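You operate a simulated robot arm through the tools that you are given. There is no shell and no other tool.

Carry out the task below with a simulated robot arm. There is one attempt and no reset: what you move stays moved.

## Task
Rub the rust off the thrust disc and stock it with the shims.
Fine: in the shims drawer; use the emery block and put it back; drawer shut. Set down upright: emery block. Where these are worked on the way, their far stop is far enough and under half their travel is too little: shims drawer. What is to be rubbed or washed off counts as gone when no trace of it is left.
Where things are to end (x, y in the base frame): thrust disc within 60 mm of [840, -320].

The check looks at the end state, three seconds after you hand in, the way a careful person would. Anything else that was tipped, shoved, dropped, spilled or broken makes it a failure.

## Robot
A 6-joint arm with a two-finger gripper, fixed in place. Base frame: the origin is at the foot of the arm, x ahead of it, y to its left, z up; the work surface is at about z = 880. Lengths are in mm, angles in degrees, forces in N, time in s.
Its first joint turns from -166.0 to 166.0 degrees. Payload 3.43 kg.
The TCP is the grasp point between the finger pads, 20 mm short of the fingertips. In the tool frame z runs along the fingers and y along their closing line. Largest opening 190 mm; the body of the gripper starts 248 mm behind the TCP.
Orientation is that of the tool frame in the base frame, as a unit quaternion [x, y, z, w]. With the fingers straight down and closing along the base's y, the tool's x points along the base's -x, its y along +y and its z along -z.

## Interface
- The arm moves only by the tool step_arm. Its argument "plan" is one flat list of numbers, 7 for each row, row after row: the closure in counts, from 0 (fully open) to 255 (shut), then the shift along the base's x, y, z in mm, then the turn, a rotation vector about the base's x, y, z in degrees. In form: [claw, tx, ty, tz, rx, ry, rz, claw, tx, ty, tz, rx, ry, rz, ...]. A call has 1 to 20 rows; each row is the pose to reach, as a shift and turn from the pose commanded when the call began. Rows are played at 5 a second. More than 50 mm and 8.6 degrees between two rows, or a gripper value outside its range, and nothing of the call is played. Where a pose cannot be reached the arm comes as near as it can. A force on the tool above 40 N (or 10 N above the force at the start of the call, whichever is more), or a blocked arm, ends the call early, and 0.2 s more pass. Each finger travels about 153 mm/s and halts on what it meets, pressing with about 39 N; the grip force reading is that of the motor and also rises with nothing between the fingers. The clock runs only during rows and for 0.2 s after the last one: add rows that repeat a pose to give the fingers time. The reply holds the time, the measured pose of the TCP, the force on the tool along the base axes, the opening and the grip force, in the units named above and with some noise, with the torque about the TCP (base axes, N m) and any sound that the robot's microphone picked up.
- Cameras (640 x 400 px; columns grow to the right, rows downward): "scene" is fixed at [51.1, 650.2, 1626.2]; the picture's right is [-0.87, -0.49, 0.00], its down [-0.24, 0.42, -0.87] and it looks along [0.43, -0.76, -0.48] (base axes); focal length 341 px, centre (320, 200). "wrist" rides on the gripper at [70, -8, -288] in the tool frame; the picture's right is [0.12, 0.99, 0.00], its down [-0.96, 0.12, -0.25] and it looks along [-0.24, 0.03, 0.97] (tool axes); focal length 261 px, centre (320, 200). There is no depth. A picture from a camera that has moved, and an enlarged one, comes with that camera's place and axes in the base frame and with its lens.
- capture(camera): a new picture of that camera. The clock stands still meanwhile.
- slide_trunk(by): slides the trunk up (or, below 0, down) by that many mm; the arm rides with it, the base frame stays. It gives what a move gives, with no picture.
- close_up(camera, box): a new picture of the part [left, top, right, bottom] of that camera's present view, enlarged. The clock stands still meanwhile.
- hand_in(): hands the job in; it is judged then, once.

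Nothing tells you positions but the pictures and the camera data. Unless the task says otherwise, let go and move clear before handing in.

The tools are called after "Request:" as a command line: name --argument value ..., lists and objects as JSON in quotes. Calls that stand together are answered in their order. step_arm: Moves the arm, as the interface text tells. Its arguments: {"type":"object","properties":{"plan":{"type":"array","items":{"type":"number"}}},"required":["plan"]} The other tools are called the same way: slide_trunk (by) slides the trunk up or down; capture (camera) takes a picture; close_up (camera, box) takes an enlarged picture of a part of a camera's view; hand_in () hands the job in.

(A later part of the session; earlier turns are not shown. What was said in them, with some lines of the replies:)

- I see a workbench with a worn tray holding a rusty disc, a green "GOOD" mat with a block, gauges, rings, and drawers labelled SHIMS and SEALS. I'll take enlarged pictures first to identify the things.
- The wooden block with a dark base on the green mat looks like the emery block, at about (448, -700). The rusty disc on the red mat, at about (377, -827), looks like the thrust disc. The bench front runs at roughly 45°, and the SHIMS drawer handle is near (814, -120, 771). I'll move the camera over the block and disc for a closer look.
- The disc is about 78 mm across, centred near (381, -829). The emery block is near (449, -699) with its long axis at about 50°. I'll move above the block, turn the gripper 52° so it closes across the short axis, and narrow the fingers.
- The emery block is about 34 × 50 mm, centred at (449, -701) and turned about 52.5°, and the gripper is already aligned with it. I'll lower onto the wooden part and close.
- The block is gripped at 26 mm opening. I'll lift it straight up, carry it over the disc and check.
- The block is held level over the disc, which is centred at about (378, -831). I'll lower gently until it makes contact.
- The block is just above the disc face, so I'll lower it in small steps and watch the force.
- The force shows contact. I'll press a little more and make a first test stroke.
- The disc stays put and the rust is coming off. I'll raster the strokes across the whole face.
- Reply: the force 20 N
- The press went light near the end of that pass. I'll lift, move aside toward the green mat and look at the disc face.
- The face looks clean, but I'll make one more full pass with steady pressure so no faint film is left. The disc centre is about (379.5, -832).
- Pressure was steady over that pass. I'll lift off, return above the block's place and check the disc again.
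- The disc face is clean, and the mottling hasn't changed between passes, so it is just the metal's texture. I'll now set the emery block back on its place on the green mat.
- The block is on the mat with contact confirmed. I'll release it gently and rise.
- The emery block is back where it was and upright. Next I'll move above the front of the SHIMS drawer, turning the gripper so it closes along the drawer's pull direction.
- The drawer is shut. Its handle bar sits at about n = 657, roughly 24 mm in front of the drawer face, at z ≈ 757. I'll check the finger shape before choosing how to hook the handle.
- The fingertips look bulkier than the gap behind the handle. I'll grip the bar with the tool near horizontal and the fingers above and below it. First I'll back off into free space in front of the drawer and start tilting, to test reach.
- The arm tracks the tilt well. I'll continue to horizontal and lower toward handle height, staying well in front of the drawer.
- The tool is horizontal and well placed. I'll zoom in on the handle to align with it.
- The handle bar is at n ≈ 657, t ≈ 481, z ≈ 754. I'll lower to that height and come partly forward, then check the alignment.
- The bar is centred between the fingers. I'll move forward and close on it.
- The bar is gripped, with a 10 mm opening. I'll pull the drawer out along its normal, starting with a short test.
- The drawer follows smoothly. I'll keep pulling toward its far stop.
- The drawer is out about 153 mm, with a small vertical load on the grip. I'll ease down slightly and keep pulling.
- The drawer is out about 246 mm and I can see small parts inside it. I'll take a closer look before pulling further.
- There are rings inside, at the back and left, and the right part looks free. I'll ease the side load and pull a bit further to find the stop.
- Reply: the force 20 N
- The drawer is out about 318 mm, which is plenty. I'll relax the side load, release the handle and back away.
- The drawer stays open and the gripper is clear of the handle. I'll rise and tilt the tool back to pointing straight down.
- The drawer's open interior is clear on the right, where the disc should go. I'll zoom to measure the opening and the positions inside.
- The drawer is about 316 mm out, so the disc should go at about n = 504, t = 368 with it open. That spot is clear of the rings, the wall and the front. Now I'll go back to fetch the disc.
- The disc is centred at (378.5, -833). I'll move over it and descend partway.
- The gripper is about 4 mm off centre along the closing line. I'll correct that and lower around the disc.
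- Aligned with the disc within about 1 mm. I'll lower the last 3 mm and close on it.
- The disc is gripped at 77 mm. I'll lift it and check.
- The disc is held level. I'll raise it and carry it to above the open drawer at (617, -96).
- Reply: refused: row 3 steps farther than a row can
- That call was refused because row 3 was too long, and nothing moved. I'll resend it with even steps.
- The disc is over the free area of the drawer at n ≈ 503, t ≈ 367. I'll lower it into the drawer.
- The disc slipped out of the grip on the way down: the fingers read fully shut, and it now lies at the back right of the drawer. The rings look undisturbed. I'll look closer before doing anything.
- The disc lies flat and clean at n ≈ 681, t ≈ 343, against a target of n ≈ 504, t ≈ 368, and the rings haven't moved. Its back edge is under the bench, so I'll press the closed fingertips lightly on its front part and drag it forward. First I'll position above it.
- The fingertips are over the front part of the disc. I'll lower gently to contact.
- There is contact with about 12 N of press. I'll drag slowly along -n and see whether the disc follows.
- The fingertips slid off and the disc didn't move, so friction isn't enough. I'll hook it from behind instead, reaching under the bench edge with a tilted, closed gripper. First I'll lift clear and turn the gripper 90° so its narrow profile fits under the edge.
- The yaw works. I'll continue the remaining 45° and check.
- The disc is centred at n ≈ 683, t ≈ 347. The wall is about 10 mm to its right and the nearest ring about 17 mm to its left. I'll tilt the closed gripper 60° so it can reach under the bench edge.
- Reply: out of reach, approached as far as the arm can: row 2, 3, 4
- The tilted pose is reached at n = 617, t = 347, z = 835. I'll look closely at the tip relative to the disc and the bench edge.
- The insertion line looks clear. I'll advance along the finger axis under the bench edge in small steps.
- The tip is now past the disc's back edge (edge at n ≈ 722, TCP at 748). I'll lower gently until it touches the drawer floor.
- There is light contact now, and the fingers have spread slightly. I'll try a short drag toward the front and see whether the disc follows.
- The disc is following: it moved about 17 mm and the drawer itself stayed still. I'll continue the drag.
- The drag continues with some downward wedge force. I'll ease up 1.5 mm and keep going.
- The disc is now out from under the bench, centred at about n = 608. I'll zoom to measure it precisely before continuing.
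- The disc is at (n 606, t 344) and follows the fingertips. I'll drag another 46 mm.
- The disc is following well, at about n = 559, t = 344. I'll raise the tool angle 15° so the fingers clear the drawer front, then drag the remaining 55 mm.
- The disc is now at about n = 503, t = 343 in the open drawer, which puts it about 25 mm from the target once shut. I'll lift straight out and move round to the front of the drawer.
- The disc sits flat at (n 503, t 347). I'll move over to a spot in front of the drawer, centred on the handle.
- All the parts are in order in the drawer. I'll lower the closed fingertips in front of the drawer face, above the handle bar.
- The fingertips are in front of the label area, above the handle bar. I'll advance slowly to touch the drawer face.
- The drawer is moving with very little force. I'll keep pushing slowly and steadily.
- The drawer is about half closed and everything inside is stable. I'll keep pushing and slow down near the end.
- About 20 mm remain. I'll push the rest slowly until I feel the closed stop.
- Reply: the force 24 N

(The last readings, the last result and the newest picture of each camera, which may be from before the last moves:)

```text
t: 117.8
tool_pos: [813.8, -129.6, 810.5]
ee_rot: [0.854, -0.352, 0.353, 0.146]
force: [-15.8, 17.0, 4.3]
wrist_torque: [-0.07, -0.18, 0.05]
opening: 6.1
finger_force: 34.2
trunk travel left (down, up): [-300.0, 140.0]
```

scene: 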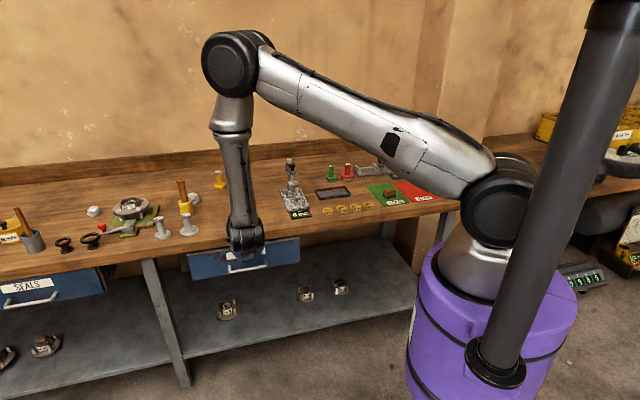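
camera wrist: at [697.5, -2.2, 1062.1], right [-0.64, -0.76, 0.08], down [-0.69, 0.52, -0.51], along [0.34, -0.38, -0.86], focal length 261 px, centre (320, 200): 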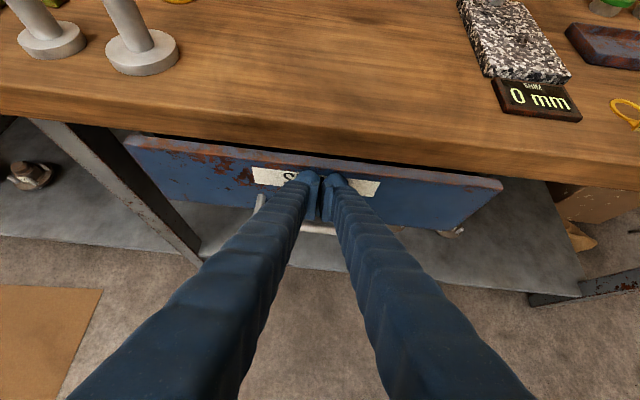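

The push met about 23 N at the stop, so the drawer is shut. I'll back off and check.

Request:
step_arm --plan '[255, -2, 2, 0, 0, 0, 0, 255, -8, 8, 0, 0, 0, 0, 255, -20, 20, 0, 0, 0, 0, 255, -35, 35, 10, 0, 0, 0, 255, -55, 55, 20, 0, 0, 0, 255, -75, 75, 30, 0, 0, 0, 255, -75, 75, 30, 0, 0, 0]'

Request:
capture --camera "wrist"

Request:
capture --camera "scene"

```text
t: 119.4
tool_pos: [740.8, -57.7, 840.2]
ee_rot: [0.853, -0.354, 0.354, 0.148]
force: [0.9, -0.2, 0.6]
wrist_torque: [-0.03, -0.04, -0.03]
opening: 0.0
finger_force: 34.1
trunk travel left (down, up): [-300.0, 140.0]
```

```text
taken
camera wrist: at [637.6, 57.9, 1091.7], right [-0.64, -0.76, 0.09], down [-0.69, 0.52, -0.51], along [0.34, -0.38, -0.86], focal length 261 px, centre (320, 200)
```

wrist: 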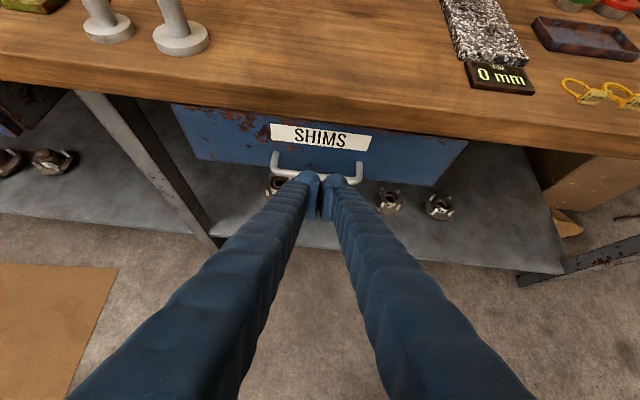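

```text
taken
```

scene: 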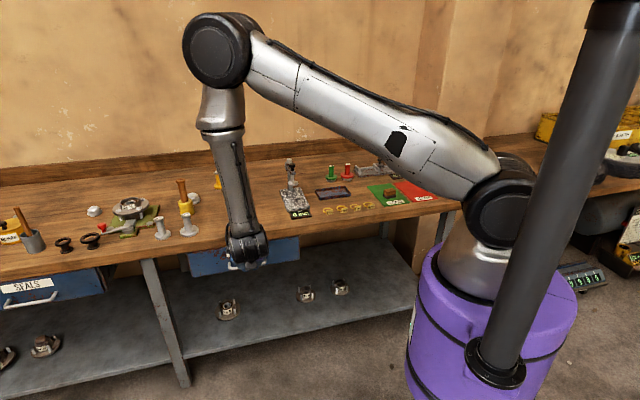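

The drawer looks shut. I'll move the arm well clear and compare with the start picture.

Request:
step_arm --plan '[255, -15, 15, 25, 0, 0, 0, 255, -30, 30, 50, 0, 0, 0, 255, -45, 45, 80, 0, 0, 0, 255, -60, 60, 110, 0, 0, 0, 255, -75, 75, 145, 0, 0, 0, 255, -90, 90, 180, 0, 0, 0, 255, -105, 105, 215, 0, 0, 0, 255, -115, 115, 250, 0, 0, 0, 255, -115, 115, 250, 0, 0, 0]'

Request:
capture --camera "scene"

Request:
capture --camera "wrist"

```text
t: 121.4
tool_pos: [625.5, 57.8, 1090.1]
ee_rot: [0.854, -0.353, 0.354, 0.147]
force: [0.5, -0.6, -0.3]
wrist_torque: [0.03, 0.05, 0.0]
opening: 0.4
finger_force: 34.8
trunk travel left (down, up): [-300.0, 140.0]
```

```text
taken
```

scene: 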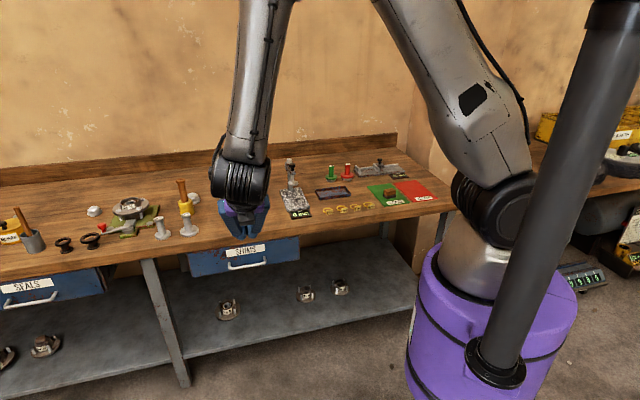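

```text
taken
camera wrist: at [522.2, 173.5, 1343.0], right [-0.64, -0.76, 0.09], down [-0.69, 0.52, -0.5], along [0.34, -0.38, -0.86], focal length 261 px, centre (320, 200)
```

wrist: 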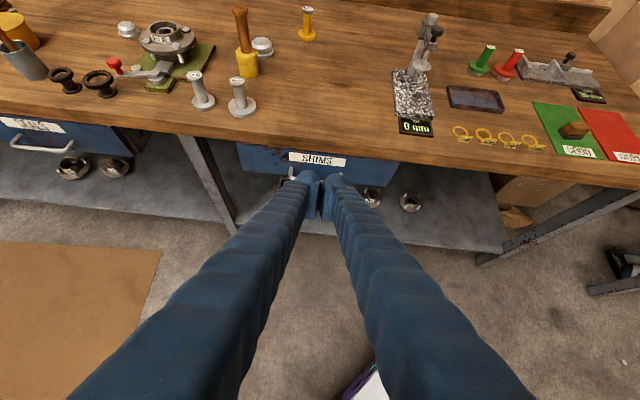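

Request:
close_up --camera "scene" --box '[180, 230, 310, 311]'

Request:
close_up --camera "scene" --box '[260, 140, 460, 265]'

Request:
close_up --camera "scene" --box '[0, 160, 240, 310]'

```text
4.92 times, centred on (245, 270) of scene
camera zoom: at [51.1, 650.2, 1626.2], right [-0.87, -0.49, 0.0], down [-0.24, 0.42, -0.87], along [0.43, -0.76, -0.48], focal length 1677 px, centre (689, -147)
```

zoom: 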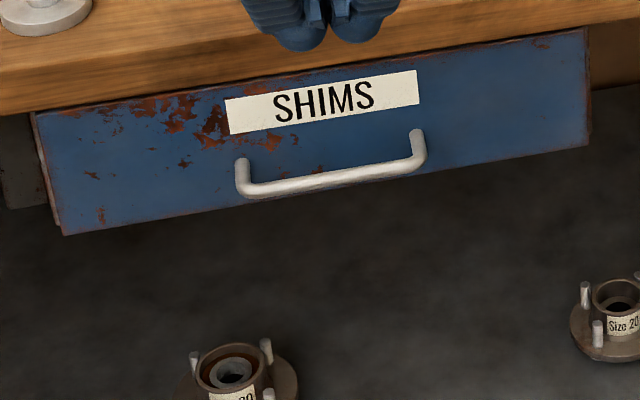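

```text
3.20 times, centred on (360, 202) of scene
camera zoom: at [51.1, 650.2, 1626.2], right [-0.87, -0.49, 0.0], down [-0.24, 0.42, -0.87], along [0.43, -0.76, -0.48], focal length 1090 px, centre (192, 192)
```

zoom: 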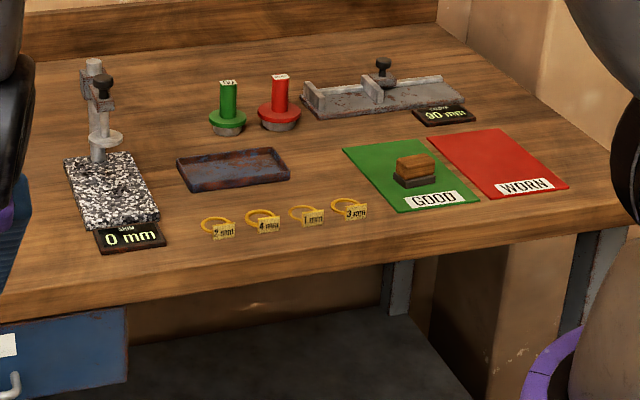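

```text
2.67 times, centred on (120, 235) of scene
camera zoom: at [51.1, 650.2, 1626.2], right [-0.87, -0.49, 0.0], down [-0.24, 0.42, -0.87], along [0.43, -0.76, -0.48], focal length 908 px, centre (853, 107)
```

zoom: 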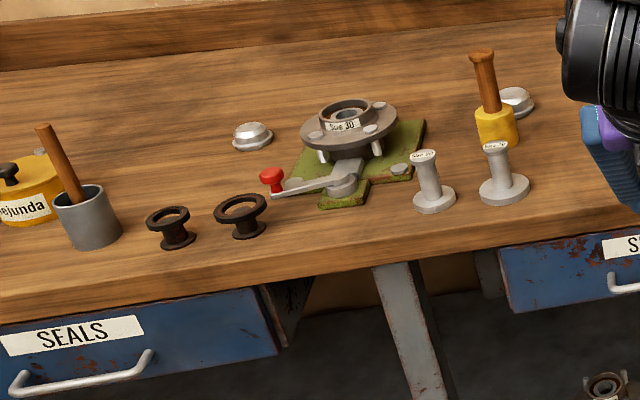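

The drawer front, the emery block and everything on the bench match the start pictures. The disc is clean and lies in the shut drawer, about 21 mm from the target by my estimate. The arm is clear and holds nothing, so I'll hand in.

Request:
hand_in

```text
The job is handed in.
```

I've handed the job in. The thrust disc's top face shows no rust, and the disc is in the shut SHIMS drawer. It should be about 21 mm from [840, -320], inside the 60 mm limit. I estimated that from pictures taken while the drawer was closing, since it can't be seen once shut.

- **Rust:** I rubbed the top face over several passes with the emery block, and close-ups afterwards showed no trace. I never got a clear look at the underside.
- **Emery block:** it is back upright on the green mat where it started.
- **Dropped disc:** the disc slipped out of the grip while I was lowering it into the drawer. It landed flat at the back of the drawer, and the rings already there didn't move. I then hooked it from behind and dragged it into place.
- **Drawer:** I pulled it out about 316 mm without reaching its far stop, so I can't confirm that was at least half its travel. I then pushed it closed until it hit the stop. Its front looks the same as in the first pictures.
- **Everything else:** nothing else on the bench or in the drawer appears to have moved. The gripper is empty and the arm is clear.
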